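You operate a simulated robot arm through the tools that you are given. There is no shell and no other tool. Be economical: measure what you need, move in short steps, check, and stop when the job is done.

Carry out the task below with a simulated robot arm. There is one attempt and no reset: what you move stays moved.

TASK
Fetch the red-band cup and set it in the red bucket.
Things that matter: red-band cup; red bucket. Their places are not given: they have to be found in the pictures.

It is judged by the outcome, as a careful person would: the job done as asked, and still so three seconds after it is handed in. It fails if anything else is knocked over, pushed out of place, dropped, spilled or broken.

THE ROBOT
A 6-joint arm with a two-finger parallel gripper, fixed in place. Base frame: the origin is at the foot of the arm, x ahead of it, y to its left, z up; the work surface is at about z = 860. Units: mm, degrees, N and s.
With the tool pointing down near the work surface it reaches from about 260 to 680 mm from the base axis. Its first joint turns from -66.0 to 66.0 degrees. Payload 2.9 kg.
Tool frame: the origin (TCP) lies between the finger pads and is the grasp point; the fingertips stand 30 mm ahead of it; z points along the fingers, y is the line along which they close. Largest opening 110 mm; finger width 20, thickness 10; the body of the gripper, 48 by 112 mm, starts 55 mm behind the TCP.
Orientation is that of the tool frame in the base frame, as a unit quaternion [w, x, y, z]. With the fingers straight down and closing along the base's y, the tool's x points along the base's -x, its y along +y and its z along -z.

THE INTERFACE
- The arm moves only by the tool move_arm. Its argument "commands" is a list of rows, each a list of 2 entries, a list of its own where there are three numbers: the shift along the tool's x, y, z in units of 20 mm (1.0 is 20 mm), then the turn, a rotation vector about the tool's x, y, z in units of 4 degrees (1.0 is 4 degrees). In form: [[[dx, dy, dz], [rx, ry, rz]], ...]. A call has 1 to 8 rows; each row shifts and turns the commanded pose from where the row before left it, along the tool's axes as they then stand. "fingers" is the closure in counts, from 0 (fully open) to 255 (shut), set as the call begins (left out, the last holds). A call with a number of a shift or a turn outside -1 to 1 is refused whole. A row lasts 0.2 s, in which the tool goes at most 50 mm and 8.6 degrees; a call with a longer step from one row to the next is refused whole, and so is a gripper value outside its range. A pose out of reach is approached as far as the arm can. The call stops where the force on the tool passes 40 N (or 10 N more than at its start, if that is more) or the arm is blocked; 0.2 s more then pass. The fingers move at their own pace (about 108 mm/s each) and stop on an object; they squeeze with about 26 N. The grip force told is the motor's: it shows also when the fingers shut on nothing. Time passes only in rows, and 0.2 s behind the last, so rows that do not move let the fingers close. It gives the time, the measured TCP pose, the force on the tool (base axes), the opening and the grip force at its end, in the units of the frame above (readings bear some noise), and new pictures: "pictures" is both (left out), scene, wrist or none.
- Cameras (640 x 400 px; columns grow to the right, rows downward): "scene" is fixed at [95, 446.2, 1399.8]; the picture's right is [-0.58, -0.82, 0.00], its down [-0.35, 0.25, -0.90] and it looks along [0.73, -0.52, -0.43] (base axes); focal length 217 px, centre (320, 200). "wrist" rides on the gripper at [-36, 0, -57] in the tool frame; the picture's right is [0.00, -1.00, 0.00], its down [0.97, 0.00, -0.24] and it looks along [0.24, 0.00, 0.97] (tool axes); focal length 218 px, centre (320, 200).
- probe_pixels(camera, pixels): for up to 12 pixels [column, row] of the newest picture of that camera ("zoom" is the newest enlarged one), the place [x, y, z] in the base frame of the surface seen there, good to about 2 mm. No time passes.
- zoom(camera, box): a new picture of the part [left, top, right, bottom] of that camera's present view, enlarged. No time passes.
- close_job(): hands the job in; it is judged then, once.

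Work in short steps. Measure before you move; look again where a grasp or a placing could have gone wrong, and mend it. You have 60 turns and 120 pictures in all, those below and enlarged ones among them. Open the gripper and draw the arm clear of the work before you hand the job in, unless the task says otherwise; then end with one line.

The tools are called after "Call:" as name(argument=value, ...) on one line, values as JSON. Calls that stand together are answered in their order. move_arm: Moves the arm, as the interface text tells. Its arguments: {"type":"object","properties":{"commands":{"type":"array","items":{"type":"array"}},"fingers":{"type":"number"},"pictures":{"type":"string","enum":["both","scene","wrist","none"]}},"required":["commands"]} The other tools are called the same way: probe_pixels (camera, pixels) gives the place of the surface under pixels of a picture; zoom (camera, box) takes an enlarged picture of a part of a camera's view; close_job () hands the job in.

At the start:

```text
clock: 0.0
ee_pos: [297.9, 110.0, 1342.5]
tool_rot: [0.001, 0.0, 1.0, 0.001]
contact_force: [0.0, -0.2, -0.3]
opening: 109.5
gripper_force: 0.1
```

scene: 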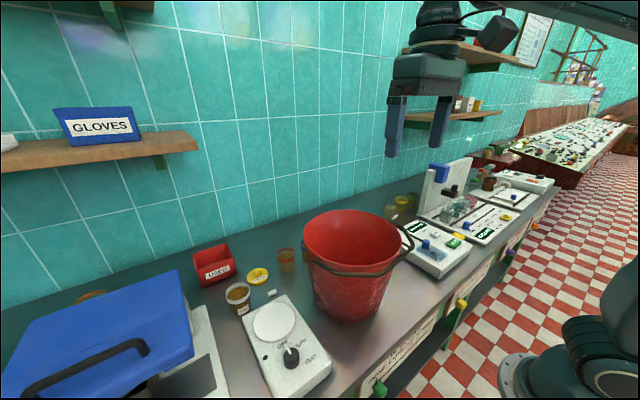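
wrist: 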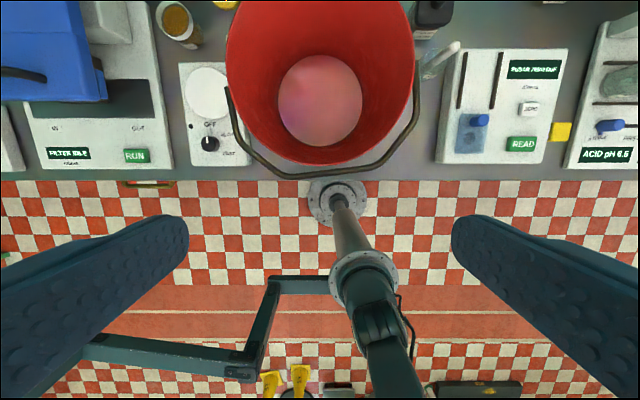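

The red bucket is at scene (350,265). The red-band cup is not obvious, so I enlarge the candidate areas around (240,295), (286,260) and (400,205).

Call:
zoom(camera="scene", box=[180, 230, 340, 330])

Call:
zoom(camera="scene", box=[370, 150, 530, 250])

Call:
zoom(camera="wrist", box=[130, 0, 290, 100])

```text
4.00 times, centred on (260, 280) of scene
```

zoom: 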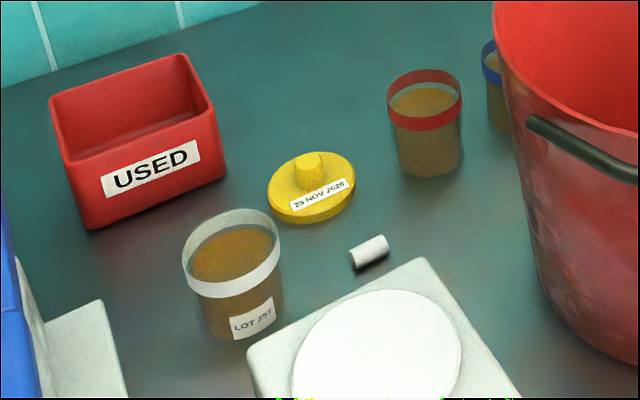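

```text
4.00 times, centred on (450, 200) of scene
```

zoom: 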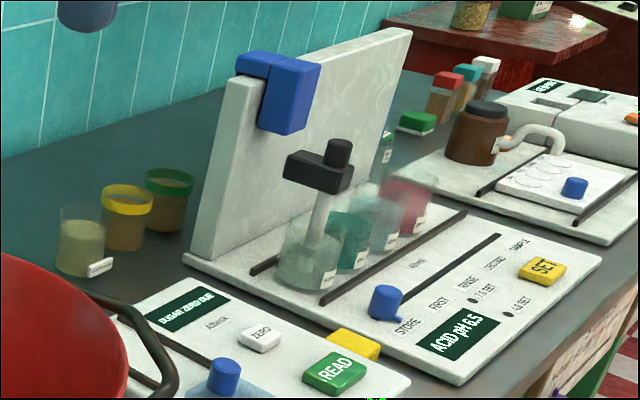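

```text
4.00 times, centred on (210, 50) of wrist
```

zoom: 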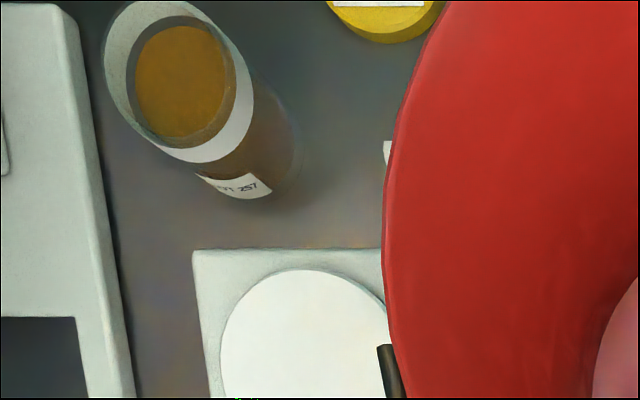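

The red-band cup is at scene (286,260), filled, so it must stay upright. I measure it, its neighbours and the bucket.

Call:
probe_pixels(camera="scene", pixels=[[286.5, 259.5], [277.5, 255], [295, 255], [286, 249], [286.5, 273], [303, 252], [303, 262], [258, 274], [286, 254], [237, 300], [240, 285], [218, 250]])

Call:
probe_pixels(camera="scene", pixels=[[304, 240], [350, 212], [399, 235], [350, 274], [310, 259], [390, 270], [350, 240], [335, 310], [345, 318], [270, 200], [350, 180], [412, 240]])

Call:
probe_pixels(camera="wrist", pixels=[[320, 100], [320, 60], [320, 130], [285, 100], [355, 100], [229, 60], [412, 60], [320, 162], [250, 120], [390, 120], [320, 178], [240, 10]])

```text
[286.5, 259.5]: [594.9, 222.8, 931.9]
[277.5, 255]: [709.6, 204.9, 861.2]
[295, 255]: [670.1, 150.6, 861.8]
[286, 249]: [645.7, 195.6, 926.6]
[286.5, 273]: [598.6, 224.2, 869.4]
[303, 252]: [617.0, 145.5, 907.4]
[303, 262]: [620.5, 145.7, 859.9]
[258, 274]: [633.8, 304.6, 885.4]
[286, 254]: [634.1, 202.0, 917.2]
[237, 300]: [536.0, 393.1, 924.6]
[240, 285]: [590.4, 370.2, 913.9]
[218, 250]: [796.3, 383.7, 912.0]
```

```text
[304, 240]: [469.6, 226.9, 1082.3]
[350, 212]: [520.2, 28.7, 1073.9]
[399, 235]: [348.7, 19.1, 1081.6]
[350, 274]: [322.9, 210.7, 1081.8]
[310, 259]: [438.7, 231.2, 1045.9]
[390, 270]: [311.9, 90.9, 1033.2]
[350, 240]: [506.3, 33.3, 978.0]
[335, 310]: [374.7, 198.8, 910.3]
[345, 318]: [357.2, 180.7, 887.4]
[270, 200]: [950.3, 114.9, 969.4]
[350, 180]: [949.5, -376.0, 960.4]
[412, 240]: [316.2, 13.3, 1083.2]
```

```text
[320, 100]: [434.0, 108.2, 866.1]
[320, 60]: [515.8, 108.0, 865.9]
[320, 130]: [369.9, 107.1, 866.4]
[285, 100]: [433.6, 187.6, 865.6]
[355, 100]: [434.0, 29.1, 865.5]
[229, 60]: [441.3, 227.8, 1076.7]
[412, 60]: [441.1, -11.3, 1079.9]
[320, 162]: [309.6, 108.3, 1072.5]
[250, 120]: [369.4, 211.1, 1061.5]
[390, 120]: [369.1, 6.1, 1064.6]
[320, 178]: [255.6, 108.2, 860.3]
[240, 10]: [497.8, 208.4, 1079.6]
```

Cup centre is about (622,211) with its rim near z 940 and diameter about 60. The blue-band cup is beside it on the -y side. The bucket centre is about (430,108) with rim z 1080, radius about 120 and floor 866. I go over high toward the cup and look.

Call:
move_arm(commands=[[[-1, 0.4, 0], [0, 0, 0]], [[-1, 0.4, 0], [0, 0, 0]], [[-1, 0.4, 0], [0, 0, 0]], [[-1, 0.4, 0], [0, 0, 0]], [[-1, 0.4, 0], [0, 0, 0]], [[-1, 0.4, 0], [0, 0, 0]], [[-1, 0.4, 0], [0, 0, 0]], [[-1, 0.4, 0], [0, 0, 0]]], fingers=0, pictures="none")

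Call:
move_arm(commands=[[[-1, 0.3, 0.5], [0, 0, 0]], [[-1, 0.3, 0.5], [0, 0, 0]], [[-1, 0.3, 0.5], [0, 0, 0]], [[-1, 0.3, 0.5], [0, 0, 0]], [[-1, 0.3, 0.5], [0, 0, 0]], [[-1, 0.3, 0.5], [0, 0, 0]]], pictures="both")

```text
clock: 1.8
ee_pos: [447.5, 167.1, 1325.6]
tool_rot: [0.003, 0.0, 1.0, 0.002]
contact_force: [-0.1, -0.3, 0.5]
opening: 110.1
gripper_force: 0.2
out of reach, approached as far as the arm can: row 7, 8
```

```text
clock: 3.2
ee_pos: [536.8, 191.4, 1235.5]
tool_rot: [0.003, 0.0, 1.0, 0.002]
contact_force: [0.5, -0.1, 1.0]
opening: 109.8
gripper_force: 0.0
out of reach, approached as far as the arm can: row 2, 3, 4, 5, 6
```

scene: 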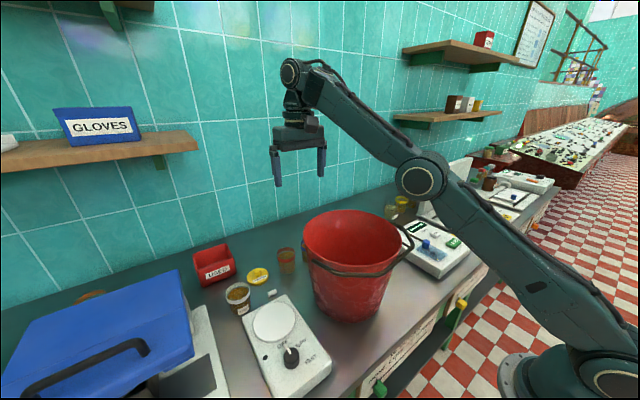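
wrist: 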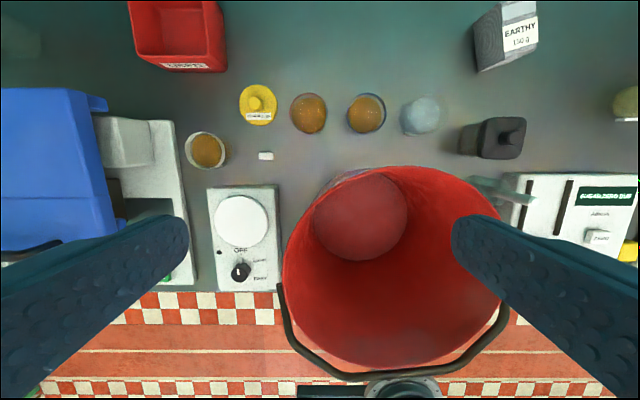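

The arm's forearm may pass over the bucket on the way to the cup, so I measure the arm links' geometry before descending, along with the cups and bucket in the wrist picture.

Call:
probe_pixels(camera="scene", pixels=[[290, 72], [420, 178], [605, 378], [350, 115], [346, 129], [365, 100], [480, 215], [298, 108], [298, 140], [400, 167], [322, 85], [318, 102]])

Call:
probe_pixels(camera="wrist", pixels=[[308, 114], [292, 112], [326, 112], [308, 95], [310, 131], [367, 114], [348, 112], [385, 112], [366, 95], [365, 133], [338, 113], [420, 116]])

Call:
zoom(camera="wrist", box=[240, 60, 440, 185])

```text
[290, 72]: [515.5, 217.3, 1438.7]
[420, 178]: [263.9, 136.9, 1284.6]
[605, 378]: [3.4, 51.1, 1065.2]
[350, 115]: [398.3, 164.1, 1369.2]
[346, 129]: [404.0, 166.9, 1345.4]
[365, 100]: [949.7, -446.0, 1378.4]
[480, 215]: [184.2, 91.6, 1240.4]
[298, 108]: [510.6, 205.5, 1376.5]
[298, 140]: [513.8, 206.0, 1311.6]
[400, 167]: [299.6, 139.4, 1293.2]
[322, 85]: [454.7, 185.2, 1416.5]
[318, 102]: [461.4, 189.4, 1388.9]
```

```text
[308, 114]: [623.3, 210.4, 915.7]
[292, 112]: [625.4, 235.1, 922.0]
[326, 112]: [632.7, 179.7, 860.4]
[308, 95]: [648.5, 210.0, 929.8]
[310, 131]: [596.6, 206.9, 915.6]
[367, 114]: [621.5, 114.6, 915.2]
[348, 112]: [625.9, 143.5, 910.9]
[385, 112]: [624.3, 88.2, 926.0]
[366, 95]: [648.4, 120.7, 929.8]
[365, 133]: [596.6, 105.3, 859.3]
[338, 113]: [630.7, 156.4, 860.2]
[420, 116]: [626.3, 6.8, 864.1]
```

```text
3.20 times, centred on (340, 122) of wrist
```

zoom: 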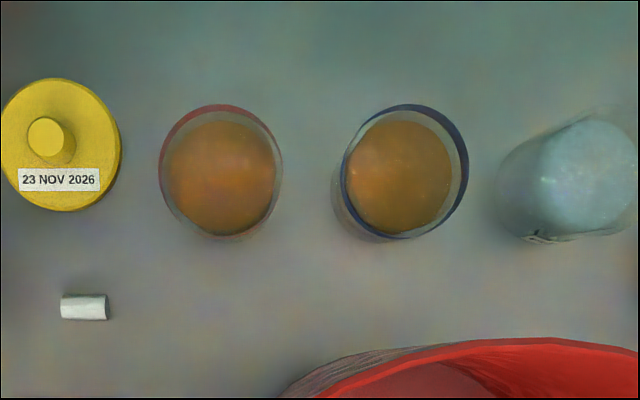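

The red cup centre is (622,209) and the blue cup centre (622,115), leaving about a 34 mm gap, so I approach with the fingers partly closed to about 84 mm. The forearm will clear the rim by about 20 mm if I grip high, and a slight outward tilt helps both clearance and reach. I tilt 8° and begin descending.

Call:
move_arm(commands=[[[0, 0, 1], [0, -1, 0]], [[0, 0, 1], [0, -1, 0]], [[0, 0, 1], [0, 0, 0]], [[0, 0, 1], [0, 0, 0]], [[0, 0, 0], [0, 0, 0]]], fingers=60, pictures="none")

```text
clock: 4.4
ee_pos: [543.5, 194.1, 1159.8]
tool_rot: [0.07, 0.001, 0.998, 0.002]
contact_force: [-0.4, 0.5, -0.4]
opening: 84.0
gripper_force: 0.0
out of reach, approached as far as the arm can: row 2
```

Tilted, with the opening at 84. I continue to above the cup at about (615,209,1010).

Call:
move_arm(commands=[[[-0.31, 0.094, 0.99], [0, 0, 0]], [[-0.31, 0.094, 0.99], [0, 0, 0]], [[-0.31, 0.094, 0.99], [0, 0, 0]], [[-0.31, 0.094, 0.99], [0, 0, 0]], [[-0.31, 0.094, 0.99], [0, 0, 0]], [[-0.31, 0.094, 0.99], [0, 0, 0]], [[-0.31, 0.094, 0.99], [0, 0, 0]], [[-0.31, 0.094, 0.99], [0, 0, 0]]])

```text
clock: 6.2
ee_pos: [613.7, 209.0, 1011.9]
tool_rot: [0.071, 0.001, 0.998, 0.0]
contact_force: [0.3, 0.2, 0.1]
opening: 84.1
gripper_force: 0.1
```

scene: 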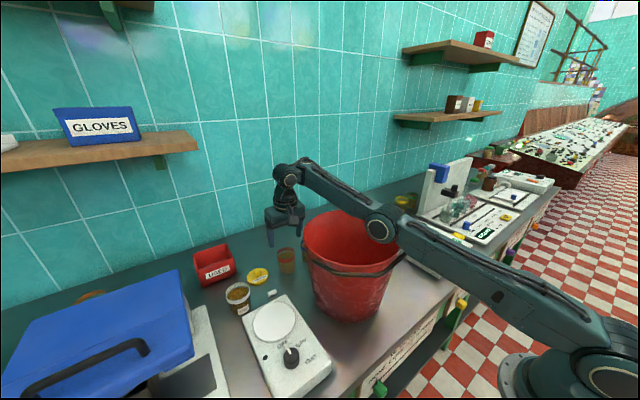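
wrist: 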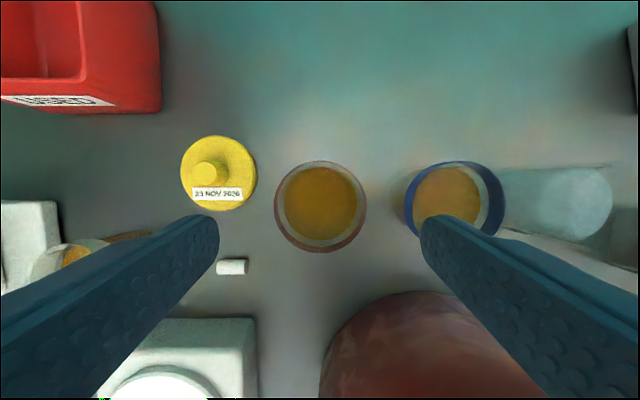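

The cup is centred at wrist (320,206), between the fingers. I check the forearm and elbow heights and the cup position before descending further.

Call:
probe_pixels(camera="scene", pixels=[[380, 229], [380, 241], [288, 176], [340, 205], [335, 202], [350, 215], [362, 225], [320, 195], [330, 185], [460, 275], [310, 184], [600, 380]])

Call:
probe_pixels(camera="wrist", pixels=[[278, 205], [363, 205], [320, 164], [320, 250], [320, 205], [410, 190], [455, 165], [255, 180], [218, 232], [423, 232], [322, 247], [297, 172]])

Call:
zoom(camera="scene", box=[250, 140, 430, 252])

```text
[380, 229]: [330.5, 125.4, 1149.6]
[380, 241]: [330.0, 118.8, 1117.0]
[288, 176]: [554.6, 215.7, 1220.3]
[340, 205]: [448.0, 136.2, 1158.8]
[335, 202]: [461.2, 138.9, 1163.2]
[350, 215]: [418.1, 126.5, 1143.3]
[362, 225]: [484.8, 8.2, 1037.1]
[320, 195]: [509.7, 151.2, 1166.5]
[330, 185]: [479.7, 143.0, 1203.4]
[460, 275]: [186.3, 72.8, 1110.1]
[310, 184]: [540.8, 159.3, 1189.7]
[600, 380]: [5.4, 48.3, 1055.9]
```

```text
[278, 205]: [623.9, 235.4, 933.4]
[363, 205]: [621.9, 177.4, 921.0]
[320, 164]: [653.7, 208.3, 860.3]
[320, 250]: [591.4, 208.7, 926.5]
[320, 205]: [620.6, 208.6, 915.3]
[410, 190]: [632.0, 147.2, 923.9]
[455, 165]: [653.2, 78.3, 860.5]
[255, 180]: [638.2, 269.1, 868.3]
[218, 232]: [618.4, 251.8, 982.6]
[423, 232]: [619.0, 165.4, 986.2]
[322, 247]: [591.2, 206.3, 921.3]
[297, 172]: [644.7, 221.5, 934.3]
```

```text
3.56 times, centred on (340, 196) of scene
```

zoom: 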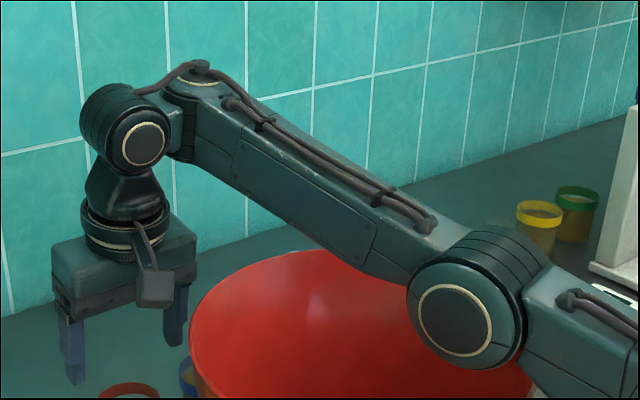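

The elbow looks lower than I predicted: (380,229) reads z≈1150, above the near side of the bucket. I measure the elbow's underside carefully before going lower.

Call:
probe_pixels(camera="zoom", pixels=[[456, 322], [456, 365], [420, 350], [490, 355], [500, 245], [143, 143], [195, 82], [215, 165], [370, 265], [405, 275], [232, 100], [430, 220]])

Call:
zoom(camera="scene", box=[360, 200, 640, 375])

```text
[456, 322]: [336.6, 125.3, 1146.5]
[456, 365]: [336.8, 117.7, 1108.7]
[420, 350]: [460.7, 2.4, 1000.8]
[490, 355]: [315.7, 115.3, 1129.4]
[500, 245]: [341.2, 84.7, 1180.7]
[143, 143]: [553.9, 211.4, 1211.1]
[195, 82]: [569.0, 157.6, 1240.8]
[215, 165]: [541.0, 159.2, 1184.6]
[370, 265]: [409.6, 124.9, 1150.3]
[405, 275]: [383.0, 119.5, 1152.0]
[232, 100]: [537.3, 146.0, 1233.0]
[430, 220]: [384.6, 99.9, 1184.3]
```

```text
2.29 times, centred on (500, 288) of scene
```

zoom: 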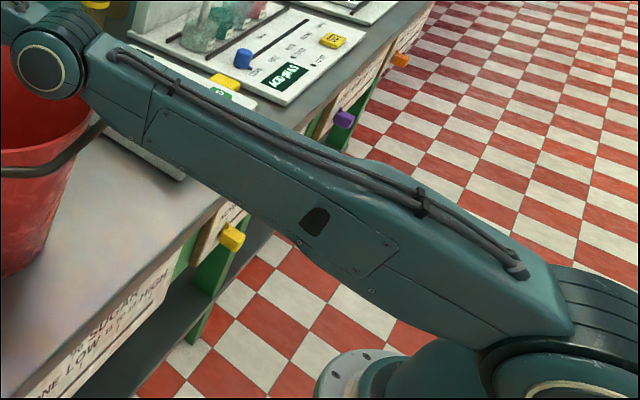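

The arm is nearly stretched here, so lowering should bend the elbow upward. I go down 35 mm and check the elbow and forearm again.

Call:
move_arm(commands=[[[-0.08, 0, 0.9], [0, 0, 0]], [[-0.08, 0, 0.9], [0, 0, 0]]], pictures="scene")

Call:
zoom(camera="scene", box=[250, 160, 430, 272])

```text
clock: 6.8
ee_pos: [622.9, 209.7, 1000.4]
tool_rot: [0.088, 0.0, 0.996, 0.005]
contact_force: [-0.7, -0.9, -0.1]
opening: 84.3
gripper_force: 0.0
```

scene: 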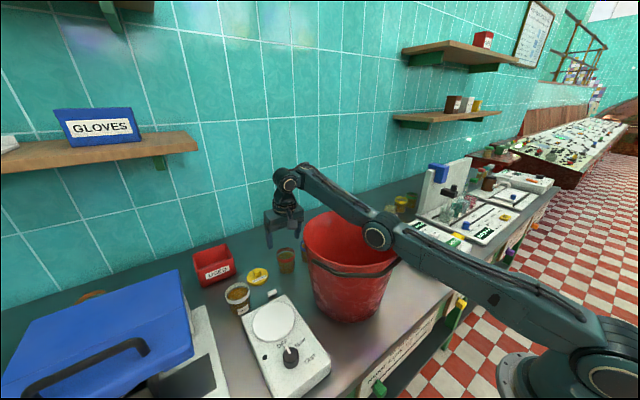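

```text
3.56 times, centred on (340, 216) of scene
```

zoom: 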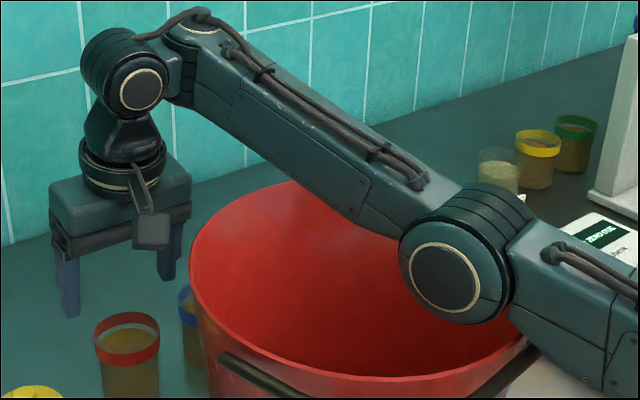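

The tool fell short (z 1000 instead of about 977) and its tilt drifted, so something may be touching. I check whether the bucket moved and where the arm stands.

Call:
probe_pixels(camera="zoom", pixels=[[445, 278], [445, 318], [480, 312], [140, 90], [410, 240], [190, 260], [225, 360], [400, 393], [300, 185], [440, 340], [540, 340], [250, 130]])

Call:
zoom(camera="scene", box=[280, 190, 440, 330])

```text
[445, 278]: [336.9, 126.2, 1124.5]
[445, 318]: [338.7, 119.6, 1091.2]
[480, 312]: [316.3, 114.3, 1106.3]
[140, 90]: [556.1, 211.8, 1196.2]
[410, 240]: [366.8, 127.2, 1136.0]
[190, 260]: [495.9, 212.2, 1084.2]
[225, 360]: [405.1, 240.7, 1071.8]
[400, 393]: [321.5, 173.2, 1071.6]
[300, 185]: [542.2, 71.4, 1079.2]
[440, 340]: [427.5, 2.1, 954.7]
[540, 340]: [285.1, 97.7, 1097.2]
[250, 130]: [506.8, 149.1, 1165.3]
```

```text
2.86 times, centred on (360, 260) of scene
```

zoom: 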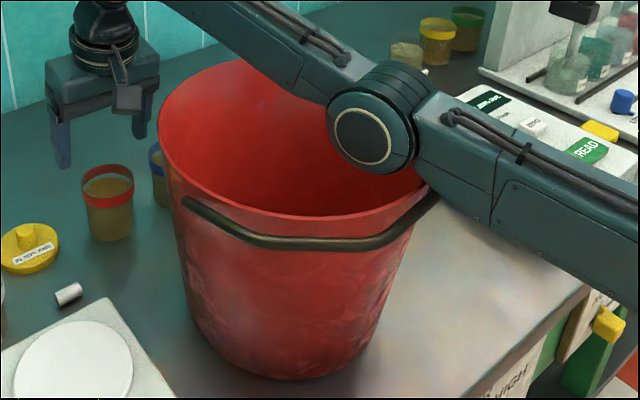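

The elbow underside (z≈1088 at x≈338) is practically at the rim height, so I back off upward at once.

Call:
move_arm(commands=[[[0.08, 0, -0.9], [0, 0, 0]], [[0.08, 0, -0.9], [0, 0, 0]], [[0.1, 0, -1], [0, 0, 0]]], pictures="scene")

Call:
zoom(camera="scene", box=[250, 160, 430, 272])

```text
clock: 7.6
ee_pos: [609.0, 212.8, 1029.9]
tool_rot: [0.07, 0.0, 0.998, 0.001]
contact_force: [0.4, -0.4, 0.0]
opening: 83.9
gripper_force: 0.1
```

scene: 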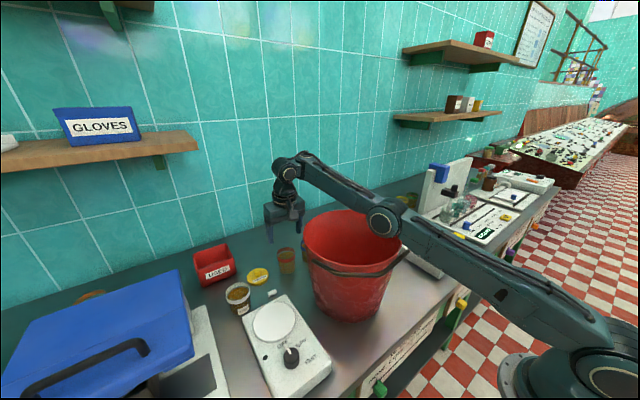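

```text
3.56 times, centred on (340, 216) of scene
```

zoom: 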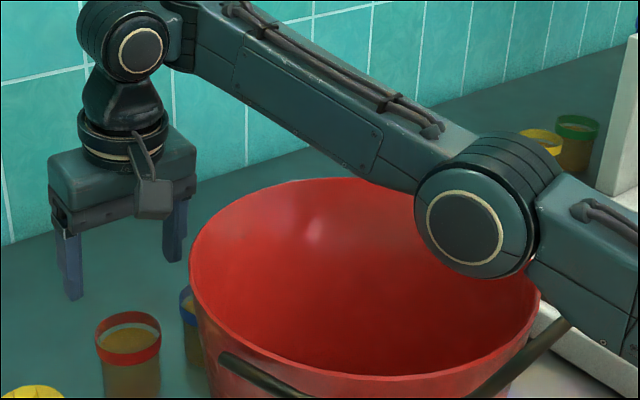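

The left rim edge is back at zoom (190,260), so the bucket appears unmoved. To see which way the elbow bends, I retract up and inward and look.

Call:
move_arm(commands=[[[0.64, -0.25, -0.85], [0, 0, 0]], [[0.64, -0.25, -0.85], [0, 0, 0]], [[0.64, -0.25, -0.85], [0, 0, 0]], [[0.64, -0.25, -0.85], [0, 0, 0]]], pictures="scene")

Call:
probe_pixels(camera="scene", pixels=[[304, 240], [350, 212], [350, 274], [305, 261]])

```text
clock: 8.6
ee_pos: [571.0, 198.6, 1102.5]
tool_rot: [0.068, 0.001, 0.998, 0.001]
contact_force: [-0.3, 0.1, 0.5]
opening: 84.1
gripper_force: 0.1
out of reach, approached as far as the arm can: row 2, 3, 4
```

scene: 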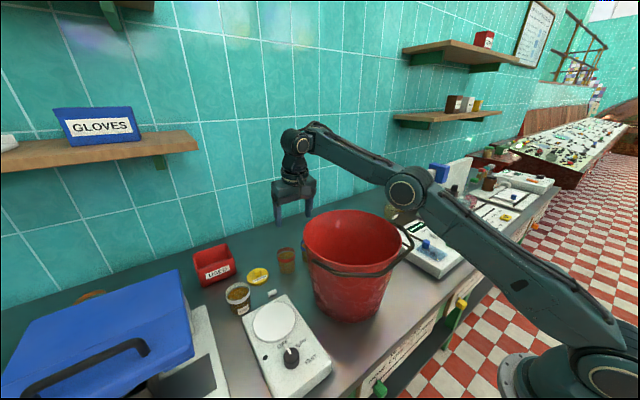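

```text
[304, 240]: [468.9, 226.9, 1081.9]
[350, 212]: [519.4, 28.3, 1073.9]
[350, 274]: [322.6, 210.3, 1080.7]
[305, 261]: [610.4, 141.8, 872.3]
```

The bucket has not moved (its probes agree within 1 mm). I zoom on the arm to understand its kinematics.

Call:
zoom(camera="scene", box=[260, 110, 440, 222])

Call:
probe_pixels(camera="scene", pixels=[[403, 191], [301, 145], [318, 127], [606, 380], [330, 143], [330, 155], [380, 165], [375, 180], [296, 172], [450, 222], [520, 290], [295, 188]])

```text
3.56 times, centred on (350, 166) of scene
```

zoom: 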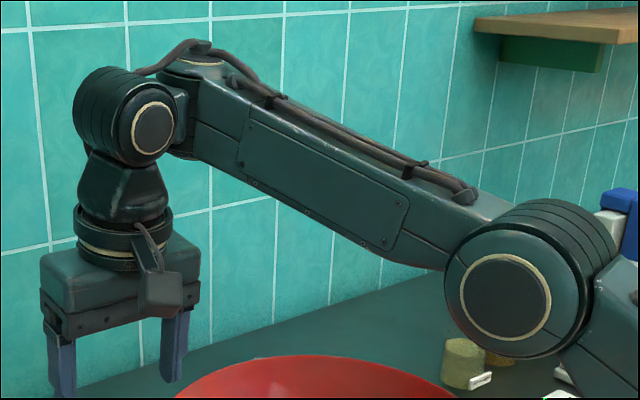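

```text
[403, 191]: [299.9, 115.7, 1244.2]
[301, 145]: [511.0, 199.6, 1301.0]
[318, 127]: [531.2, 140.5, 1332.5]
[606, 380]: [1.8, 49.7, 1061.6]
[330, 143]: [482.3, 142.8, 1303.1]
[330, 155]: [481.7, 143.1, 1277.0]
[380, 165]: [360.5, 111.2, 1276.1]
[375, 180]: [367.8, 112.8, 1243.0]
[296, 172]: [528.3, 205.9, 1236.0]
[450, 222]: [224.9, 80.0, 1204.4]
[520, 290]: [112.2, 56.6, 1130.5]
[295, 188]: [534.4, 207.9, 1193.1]
```

The pictures show the wrist is near a singularity. My tilt about base y was slightly out of the arm plane, which swung the forearm-end joint sideways and left the elbow low. I go up and untilt to straighten the wrist, then I will tilt exactly in the arm plane, which is at azimuth about 19°.

Call:
move_arm(commands=[[[0, 0, -1], [0, 0, 0]], [[0, 0, -1], [0, 1, 0]], [[0, 0, -1], [0, 1, 0]], [[0.5, 0, -1], [0, 0, 0]], [[0.5, 0, -1], [0, 0, 0]], [[0.5, 0, 0], [0, 0, 0]], [[0, 0, 0], [0, 0, 0]], [[0, 0, 0], [0, 0, 0]]], pictures="scene")

```text
clock: 10.4
ee_pos: [539.9, 195.5, 1192.8]
tool_rot: [0.001, 0.001, 1.0, 0.001]
contact_force: [-0.1, 0.2, 0.9]
opening: 84.4
gripper_force: 0.0
out of reach, approached as far as the arm can: row 3
```

scene: 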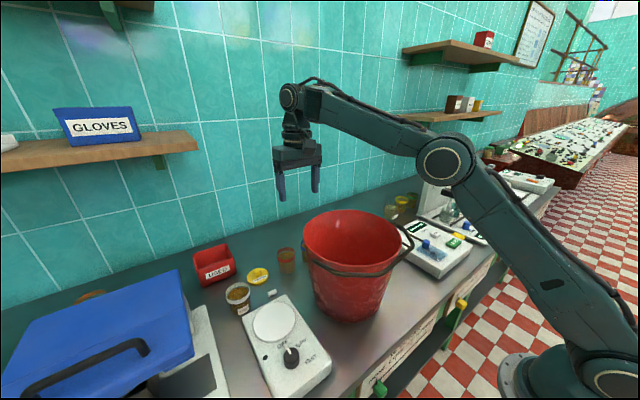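

The elbow is now high, as expected. I tilt outward about the exact arm-plane normal in full steps to pass the singularity cleanly, and check.

Call:
move_arm(commands=[[[0, 0, 0], [-0.362, -1, 0]], [[0, 0, 0], [-0.362, -1, 0]], [[0, 0, 0], [-0.362, -1, 0]], [[0, 0, 0], [-0.362, -1, 0]], [[0, 0, 0], [-0.362, -1, 0]], [[0, 0, 0], [-0.362, -1, 0]], [[0, 0, 0], [0, 0, 0]]], pictures="scene")

```text
clock: 12.0
ee_pos: [538.2, 196.3, 1192.8]
tool_rot: [0.209, 0.001, 0.975, 0.076]
contact_force: [-0.2, 0.7, 0.4]
opening: 84.0
gripper_force: 0.0
```

scene: 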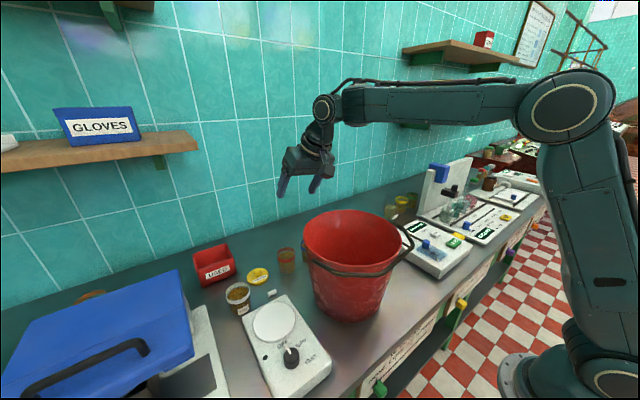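

The wrist passed cleanly: the forearm is straight and the elbow is high. Now I yaw −20° so the fingers close horizontally across the arm plane, then descend toward the cup.

Call:
move_arm(commands=[[[0, 0, 0], [0, 0, -1]], [[0, 0, 0], [0, 0, -1]], [[0, 0, 0], [0, 0, -1]], [[0, 0, 0], [0, 0, -1]], [[0, 0, 0], [0, 0, -1]], [[0, 0, 0], [0, 0, 0]]], pictures="none")

Call:
move_arm(commands=[[[0, -0.1, 1], [0, 0, 0]], [[0, -0.1, 1], [0, 0, 0]], [[0, -0.1, 1], [0, 0, 0]], [[0, -0.1, 1], [0, 0, 0]], [[0, -0.1, 1], [0, 0, 0]], [[0, -0.1, 1], [0, 0, 0]], [[0, -0.1, 1], [0, 0, 0]], [[0, 0, 0], [0, 0, 0]]], pictures="both")

```text
clock: 13.4
ee_pos: [537.1, 196.8, 1192.5]
tool_rot: [0.218, -0.169, 0.96, 0.038]
contact_force: [0.1, -0.4, -0.8]
opening: 84.1
gripper_force: 0.1
```

```text
clock: 15.2
ee_pos: [599.3, 201.8, 1066.2]
tool_rot: [0.219, -0.169, 0.96, 0.038]
contact_force: [-0.2, 0.5, 0.7]
opening: 84.4
gripper_force: 0.0
```

scene: 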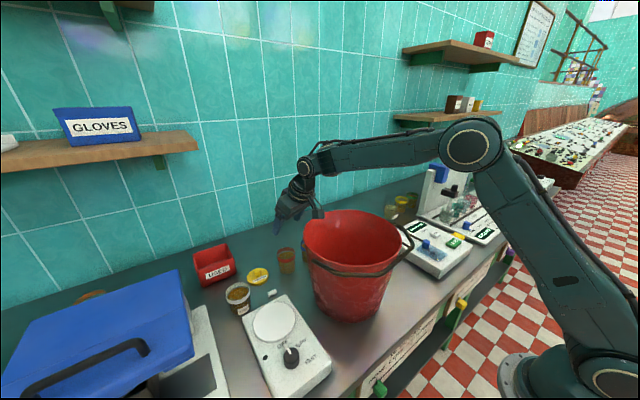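
wrist: 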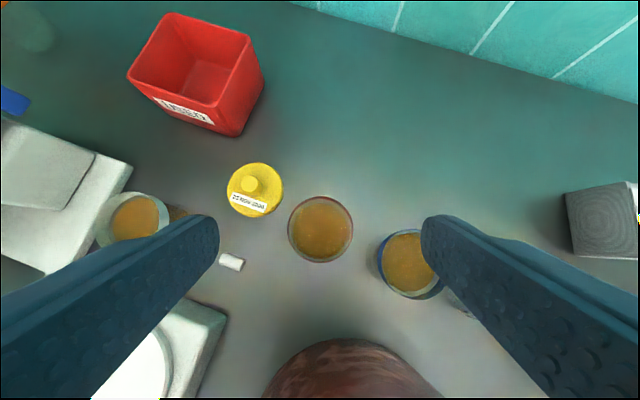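

Orientation is as wanted and the cup is centred at wrist (320,228). I reduce the tilt to about 15° and come to roughly 65 mm above the grasp height.

Call:
move_arm(commands=[[[0, 0, 0], [0, 0.83, 0]], [[0, 0, 0], [0, 0.83, 0]], [[0, 0, 0], [0, 0.83, 0]], [[-0.066, -0.01, 0.875], [0, 0, 0]], [[-0.066, -0.01, 0.875], [0, 0, 0]], [[-0.066, -0.01, 0.875], [0, 0, 0]], [[-0.066, -0.01, 0.875], [0, 0, 0]], [[0, 0, 0], [0, 0, 0]]], pictures="both")

```text
clock: 16.9
ee_pos: [625.3, 212.4, 1011.6]
tool_rot: [0.142, -0.172, 0.975, 0.025]
contact_force: [-1.9, -1.7, 2.3]
opening: 84.2
gripper_force: 0.0
stopped in row 8: the force on the tool passed its limit (the readings are from after the stop); the commanded pose is now the measured one
```

scene: 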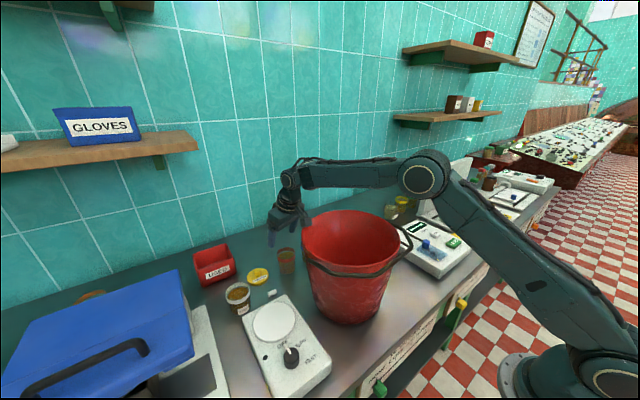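
wrist: 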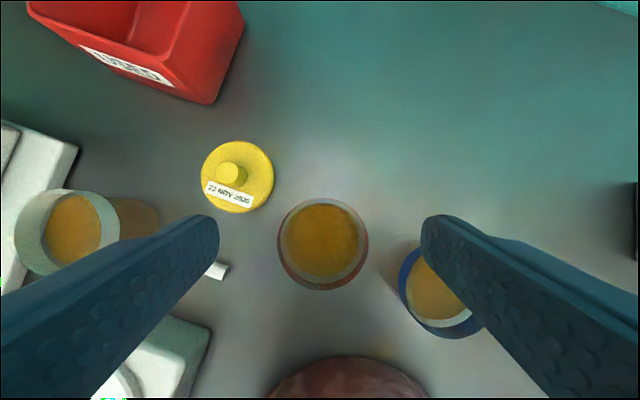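

The move stopped on a force reading, so I look for what touched and whether anything moved.

Call:
zoom(camera="scene", box=[250, 150, 410, 250])

Call:
probe_pixels(camera="scene", pixels=[[304, 240], [350, 212], [350, 274], [305, 261], [303, 240], [335, 310], [399, 235], [286.5, 259.5], [258, 274], [286.5, 273], [301, 234], [345, 318]])

```text
4.00 times, centred on (330, 200) of scene
```

zoom: 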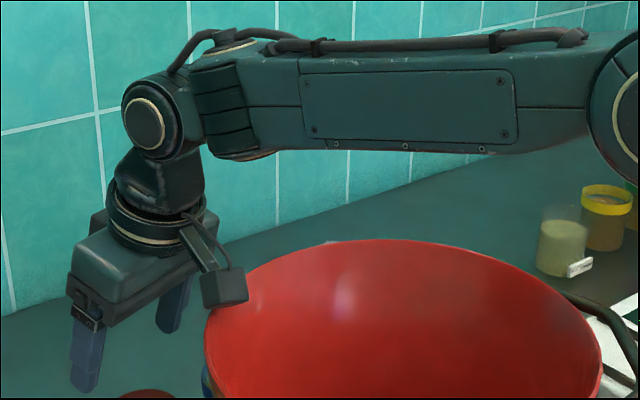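

```text
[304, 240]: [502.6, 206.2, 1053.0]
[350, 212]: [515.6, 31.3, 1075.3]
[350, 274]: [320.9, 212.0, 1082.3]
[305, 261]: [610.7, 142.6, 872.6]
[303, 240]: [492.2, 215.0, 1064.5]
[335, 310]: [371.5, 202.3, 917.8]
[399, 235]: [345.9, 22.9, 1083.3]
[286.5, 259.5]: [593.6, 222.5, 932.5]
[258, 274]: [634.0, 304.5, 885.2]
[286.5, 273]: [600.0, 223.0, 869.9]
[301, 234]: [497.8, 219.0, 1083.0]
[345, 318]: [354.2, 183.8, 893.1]
```

The box on the gripper's stalk, at zoom (224,288), is touching the bucket rim and nudged it about 3 mm. I back straight up and probe the box so I can avoid it.

Call:
probe_pixels(camera="zoom", pixels=[[224, 288], [206, 303], [245, 298], [224, 272], [205, 250], [185, 225]])

Call:
move_arm(commands=[[[-0.3, 0, -1], [0, 0, 0]], [[-0.3, 0, -1], [0, 0, 0]], [[0, 0, 0], [0, 0, 0]]], pictures="scene")

Call:
probe_pixels(camera="scene", pixels=[[304, 240], [350, 212], [350, 274], [303, 240], [335, 310], [399, 235], [301, 234], [345, 318], [310, 259]])

Call:
zoom(camera="scene", box=[250, 140, 410, 240])

```text
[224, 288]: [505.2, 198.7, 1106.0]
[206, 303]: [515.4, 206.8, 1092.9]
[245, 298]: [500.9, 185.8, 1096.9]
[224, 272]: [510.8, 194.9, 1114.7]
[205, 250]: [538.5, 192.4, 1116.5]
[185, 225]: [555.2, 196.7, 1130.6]
```

```text
clock: 17.7
ee_pos: [625.1, 213.1, 1054.2]
tool_rot: [0.141, -0.172, 0.975, 0.024]
contact_force: [-0.1, 0.5, 0.0]
opening: 84.2
gripper_force: 0.1
```

scene: 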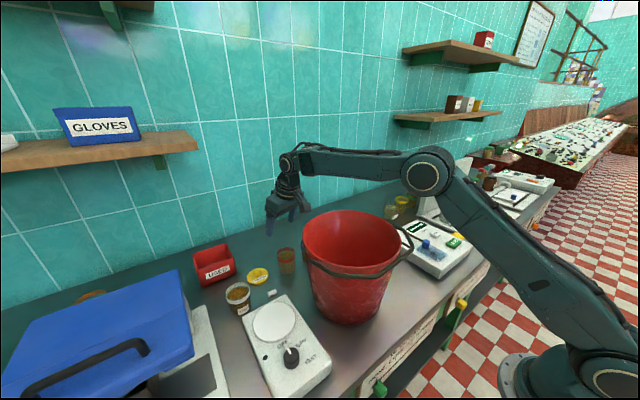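

```text
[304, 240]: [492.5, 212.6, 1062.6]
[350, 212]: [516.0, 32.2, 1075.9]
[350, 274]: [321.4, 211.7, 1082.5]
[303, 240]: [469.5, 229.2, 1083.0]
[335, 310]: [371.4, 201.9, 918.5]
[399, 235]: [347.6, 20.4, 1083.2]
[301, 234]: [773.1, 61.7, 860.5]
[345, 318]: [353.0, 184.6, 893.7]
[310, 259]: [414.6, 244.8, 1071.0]
```

```text
4.00 times, centred on (330, 190) of scene
```

zoom: 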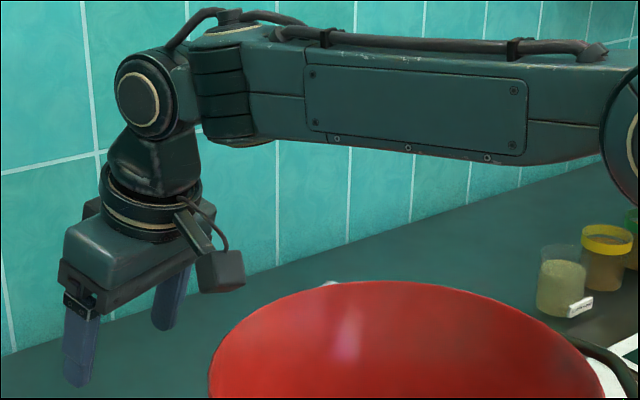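

The bucket moved only about 3 mm and still stands. The stalk box hangs on the bucket side of the gripper, about 86 mm out. I raise the arm and turn the tool 180° about its own axis so the box faces away from the bucket.

Call:
move_arm(commands=[[[0, 0, -1], [0, 0, 0]], [[0, 0, -1], [0, 0, 0]], [[0, 0, 0], [0, 0, 1]], [[0, 0, 0], [0, 0, 1]], [[0, 0, 0], [0, 0, 1]], [[0, 0, 0], [0, 0, 1]], [[0, 0, 0], [0, 0, 1]], [[0, 0, 0], [0, 0, 1]]], pictures="none")

Call:
move_arm(commands=[[[0, 0, 0], [0, 0, 1]], [[0, 0, 0], [0, 0, 1]], [[0, 0, 0], [0, 0, 1]], [[0, 0, 0], [0, 0, 1]], [[0, 0, 0], [0, 0, 1]], [[0, 0, 0], [0, 0, 1]], [[0, 0, 0], [0, 0, 1]], [[0, 0, 0], [0, 0, 1]]], pictures="scene")

```text
clock: 19.5
ee_pos: [615.6, 210.3, 1091.8]
tool_rot: [0.133, 0.036, 0.989, 0.053]
contact_force: [-0.6, 0.2, 0.0]
opening: 84.2
gripper_force: 0.0
```

```text
clock: 21.3
ee_pos: [614.2, 208.7, 1091.0]
tool_rot: [0.114, 0.307, 0.941, 0.089]
contact_force: [-0.4, 0.0, -0.4]
opening: 84.0
gripper_force: 0.0
```

scene: 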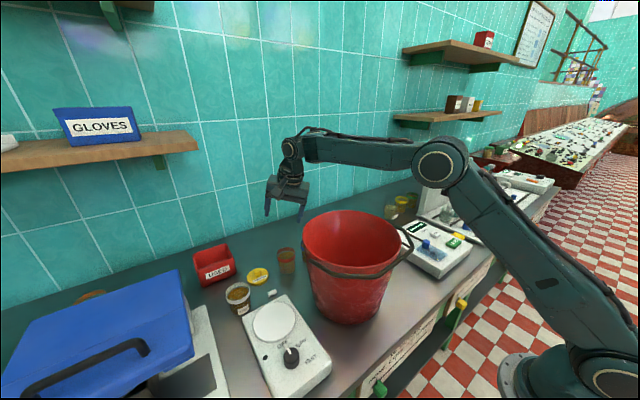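

I have rotated 56° so far. I zoom to confirm the box turns with the tool.

Call:
zoom(camera="scene", box=[250, 120, 370, 220])

```text
4.00 times, centred on (310, 170) of scene
```

zoom: 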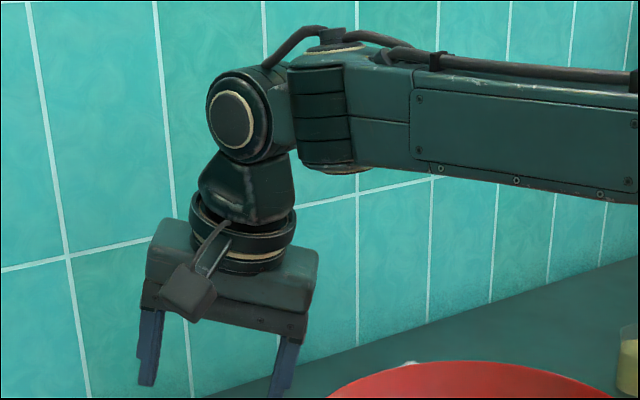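

The box turns with the tool and swings to the left (+y) side, so I continue to the full 180°.

Call:
move_arm(commands=[[[0, 0, 0], [0, 0, 1]], [[0, 0, 0], [0, 0, 1]], [[0, 0, 0], [0, 0, 1]], [[0, 0, 0], [0, 0, 1]], [[0, 0, 0], [0, 0, 1]], [[0, 0, 0], [0, 0, 1]], [[0, 0, 0], [0, 0, 1]], [[0, 0, 0], [0, 0, 1]]], pictures="none")

Call:
move_arm(commands=[[[0, 0, 0], [0, 0, 1]], [[0, 0, 0], [0, 0, 1]], [[0, 0, 0], [0, 0, 1]], [[0, 0, 0], [0, 0, 1]], [[0, 0, 0], [0, 0, 1]], [[0, 0, 0], [0, 0, 1]], [[0, 0, 0], [0, 0, 1]], [[0, 0, 0], [0, 0, 1]]], pictures="none")

Call:
move_arm(commands=[[[0, 0, 0], [0, 0, 1]], [[0, 0, 0], [0, 0, 1]], [[0, 0, 0], [0, 0, 1]], [[0, 0, 0], [0, 0, 1]], [[0, 0, 0], [0, 0, 1]], [[0, 0, 0], [0, 0, 1]], [[0, 0, 0], [0, 0, 1]], [[0, 0, 0], [0, 0, 1]]], pictures="none")

Call:
move_arm(commands=[[[0, 0, 0], [0, 0, 1]], [[0, 0, 0], [0, 0, 1]], [[0, 0, 0], [0, 0, 1]], [[0, 0, 0], [0, 0, 1]], [[0, 0, 0], [0, 0, 1]], [[0, 0, 0], [0, 0, 1]], [[0, 0, 0], [0, 0, 1]], [[0, 0, 0], [0, 0, 0]]], pictures="both")

```text
clock: 23.1
ee_pos: [614.3, 208.4, 1091.5]
tool_rot: [0.084, 0.554, 0.82, 0.116]
contact_force: [0.5, -0.7, 0.7]
opening: 84.1
gripper_force: 0.1
```

```text
clock: 24.9
ee_pos: [614.2, 208.9, 1091.9]
tool_rot: [0.05, 0.759, 0.635, 0.135]
contact_force: [-0.2, 0.4, -1.3]
opening: 84.3
gripper_force: 0.1
```

```text
clock: 26.7
ee_pos: [614.8, 209.0, 1092.5]
tool_rot: [0.01, 0.904, 0.402, 0.143]
contact_force: [0.1, -0.5, 0.0]
opening: 84.5
gripper_force: 0.1
```

```text
clock: 28.5
ee_pos: [627.9, 206.7, 1100.0]
tool_rot: [-0.002, 0.974, 0.176, 0.14]
contact_force: [-0.2, 0.2, 0.1]
opening: 84.3
gripper_force: 0.1
out of reach, approached as far as the arm can: row 6, 7
```

scene: 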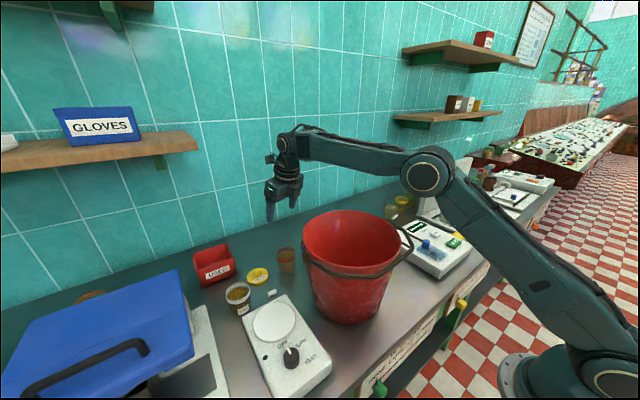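
wrist: 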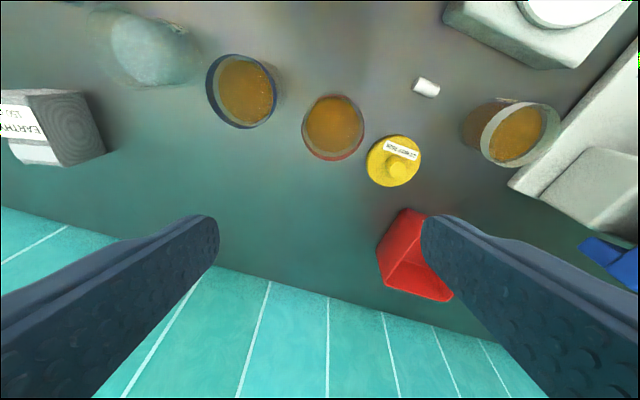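

J6 reached its limit in the last couple of rows. I turn back 12° to stay within range and check the pose.

Call:
move_arm(commands=[[[0, 0, 0], [0, 0, -1]], [[0, 0, 0], [0, 0, -1]], [[0, 0, 0], [0, 0, -1]], [[0, 0, 0], [0, 0, 0]], [[0, 0, 0], [0, 0, 0]]], pictures="scene")

Call:
zoom(camera="scene", box=[240, 110, 460, 247])

```text
clock: 29.7
ee_pos: [627.1, 206.5, 1101.4]
tool_rot: [-0.01, 0.951, 0.273, 0.143]
contact_force: [-0.5, 0.2, -0.1]
opening: 84.0
gripper_force: 0.1
```

scene: 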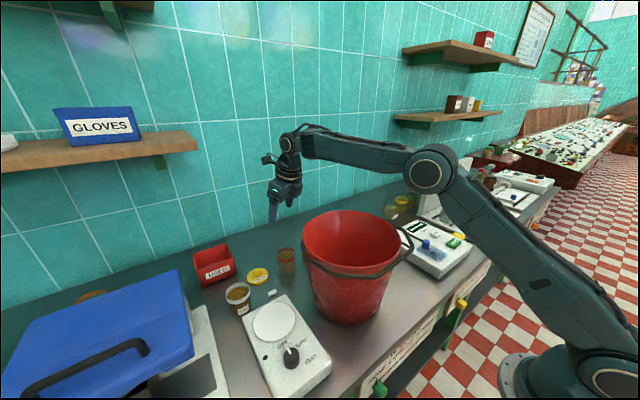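

```text
2.91 times, centred on (350, 178) of scene
```

zoom: 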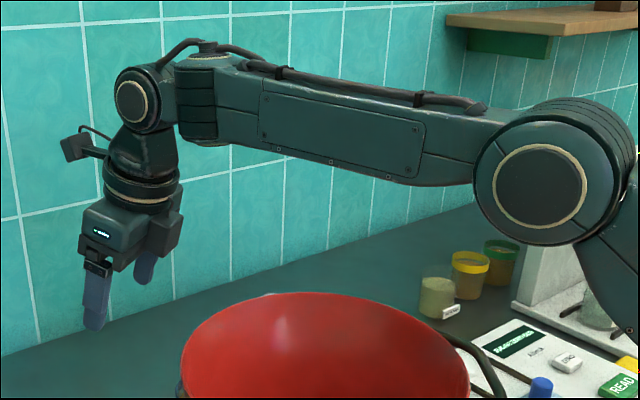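

The box now faces away from the bucket. The closing axis is (.52,−.85,.06), which clears both the blue cup and the lid. I descend vertically over the cup to z≈1000 and check.

Call:
move_arm(commands=[[[-0.295, -0.087, 0.956], [0, 0, 0]], [[-0.295, -0.087, 0.956], [0, 0, 0]], [[-0.295, -0.087, 0.956], [0, 0, 0]], [[-0.295, -0.087, 0.956], [0, 0, 0]], [[-0.295, -0.087, 0.956], [0, 0, 0]], [[0, 0, 0], [0, 0, 0]]], pictures="both")

Call:
zoom(camera="scene", box=[240, 140, 460, 277])

```text
clock: 31.1
ee_pos: [624.2, 208.8, 1001.0]
tool_rot: [-0.011, 0.951, 0.273, 0.143]
contact_force: [0.3, -0.1, 0.5]
opening: 84.0
gripper_force: 0.1
```

scene: 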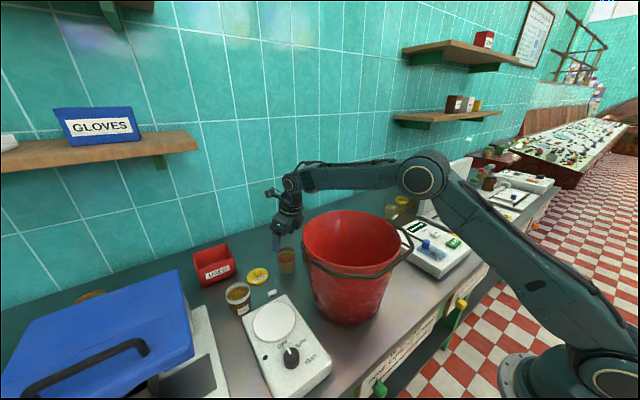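
wrist: 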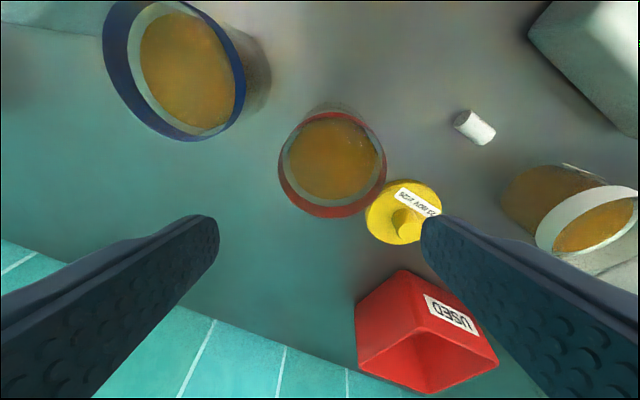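

```text
2.91 times, centred on (350, 208) of scene
```

zoom: 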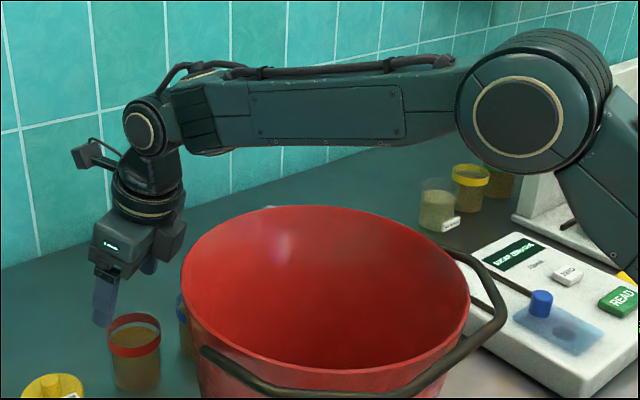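

Clearances look fine. I go down in two short stages, first to z≈965.

Call:
move_arm(commands=[[[-0.29, -0.08, 0.85], [0, 0, 0]], [[-0.29, -0.08, 0.85], [0, 0, 0]], [[0, 0, 0], [0, 0, 0]]], pictures="both")

Call:
zoom(camera="scene", box=[240, 150, 400, 287])

```text
clock: 31.9
ee_pos: [622.1, 209.4, 965.0]
tool_rot: [-0.011, 0.951, 0.273, 0.143]
contact_force: [-1.1, 0.3, -1.1]
opening: 84.2
gripper_force: 0.0
```

scene: 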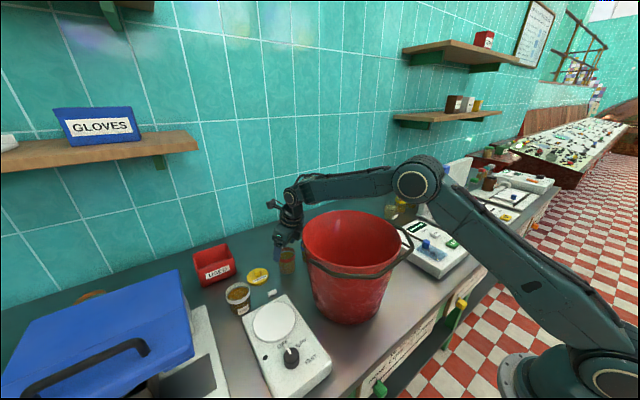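
wrist: 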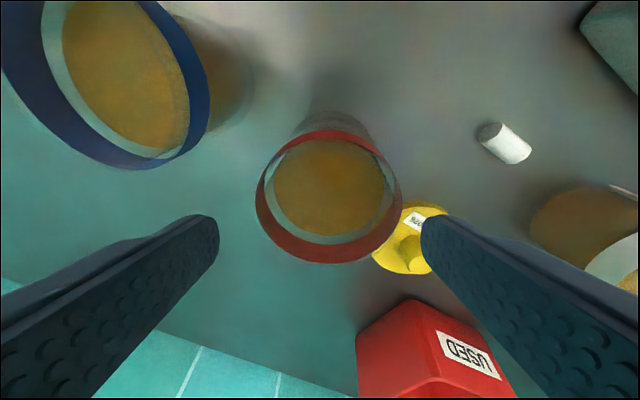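

```text
2.92 times, centred on (320, 218) of scene
```

zoom: 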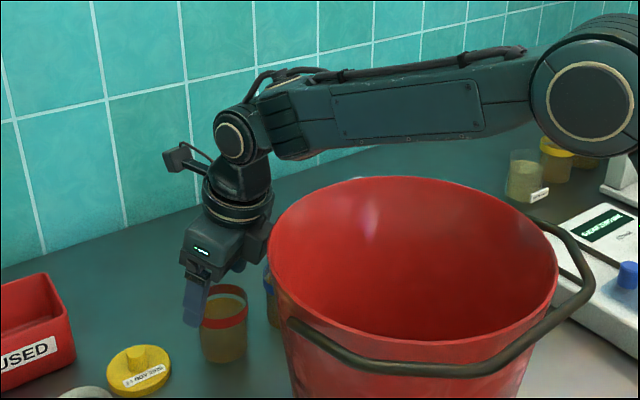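

Everything is clear so far. I probe the forearm-end underside against the rim before the last 37 mm.

Call:
probe_pixels(camera="zoom", pixels=[[290, 152], [315, 148], [340, 142], [480, 128], [350, 180], [270, 215], [262, 232], [224, 292], [205, 345], [240, 345]])

```text
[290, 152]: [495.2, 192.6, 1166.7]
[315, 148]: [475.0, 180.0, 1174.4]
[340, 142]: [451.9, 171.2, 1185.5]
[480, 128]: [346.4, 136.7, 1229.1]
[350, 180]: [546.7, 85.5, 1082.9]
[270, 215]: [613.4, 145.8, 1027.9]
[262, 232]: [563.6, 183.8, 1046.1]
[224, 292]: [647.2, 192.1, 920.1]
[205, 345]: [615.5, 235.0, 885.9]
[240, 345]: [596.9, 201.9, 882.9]
```

The forearm underside is near z 1165, so there is ample margin. I descend to z≈930 around the cup.

Call:
move_arm(commands=[[[-0.243, -0.05, 0.84], [0, 0, 0]], [[-0.243, -0.05, 0.84], [0, 0, 0]], [[0, 0, 0], [0, 0, 0]]], pictures="both")

```text
clock: 32.7
ee_pos: [622.5, 206.3, 929.1]
tool_rot: [-0.01, 0.951, 0.273, 0.142]
contact_force: [0.1, 0.1, 0.1]
opening: 84.3
gripper_force: 0.2
```

scene: 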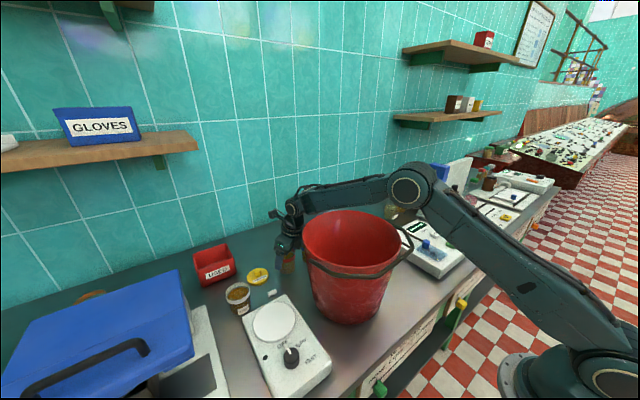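
wrist: 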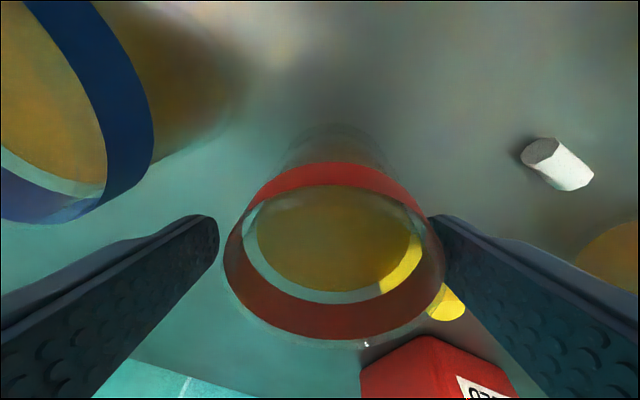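

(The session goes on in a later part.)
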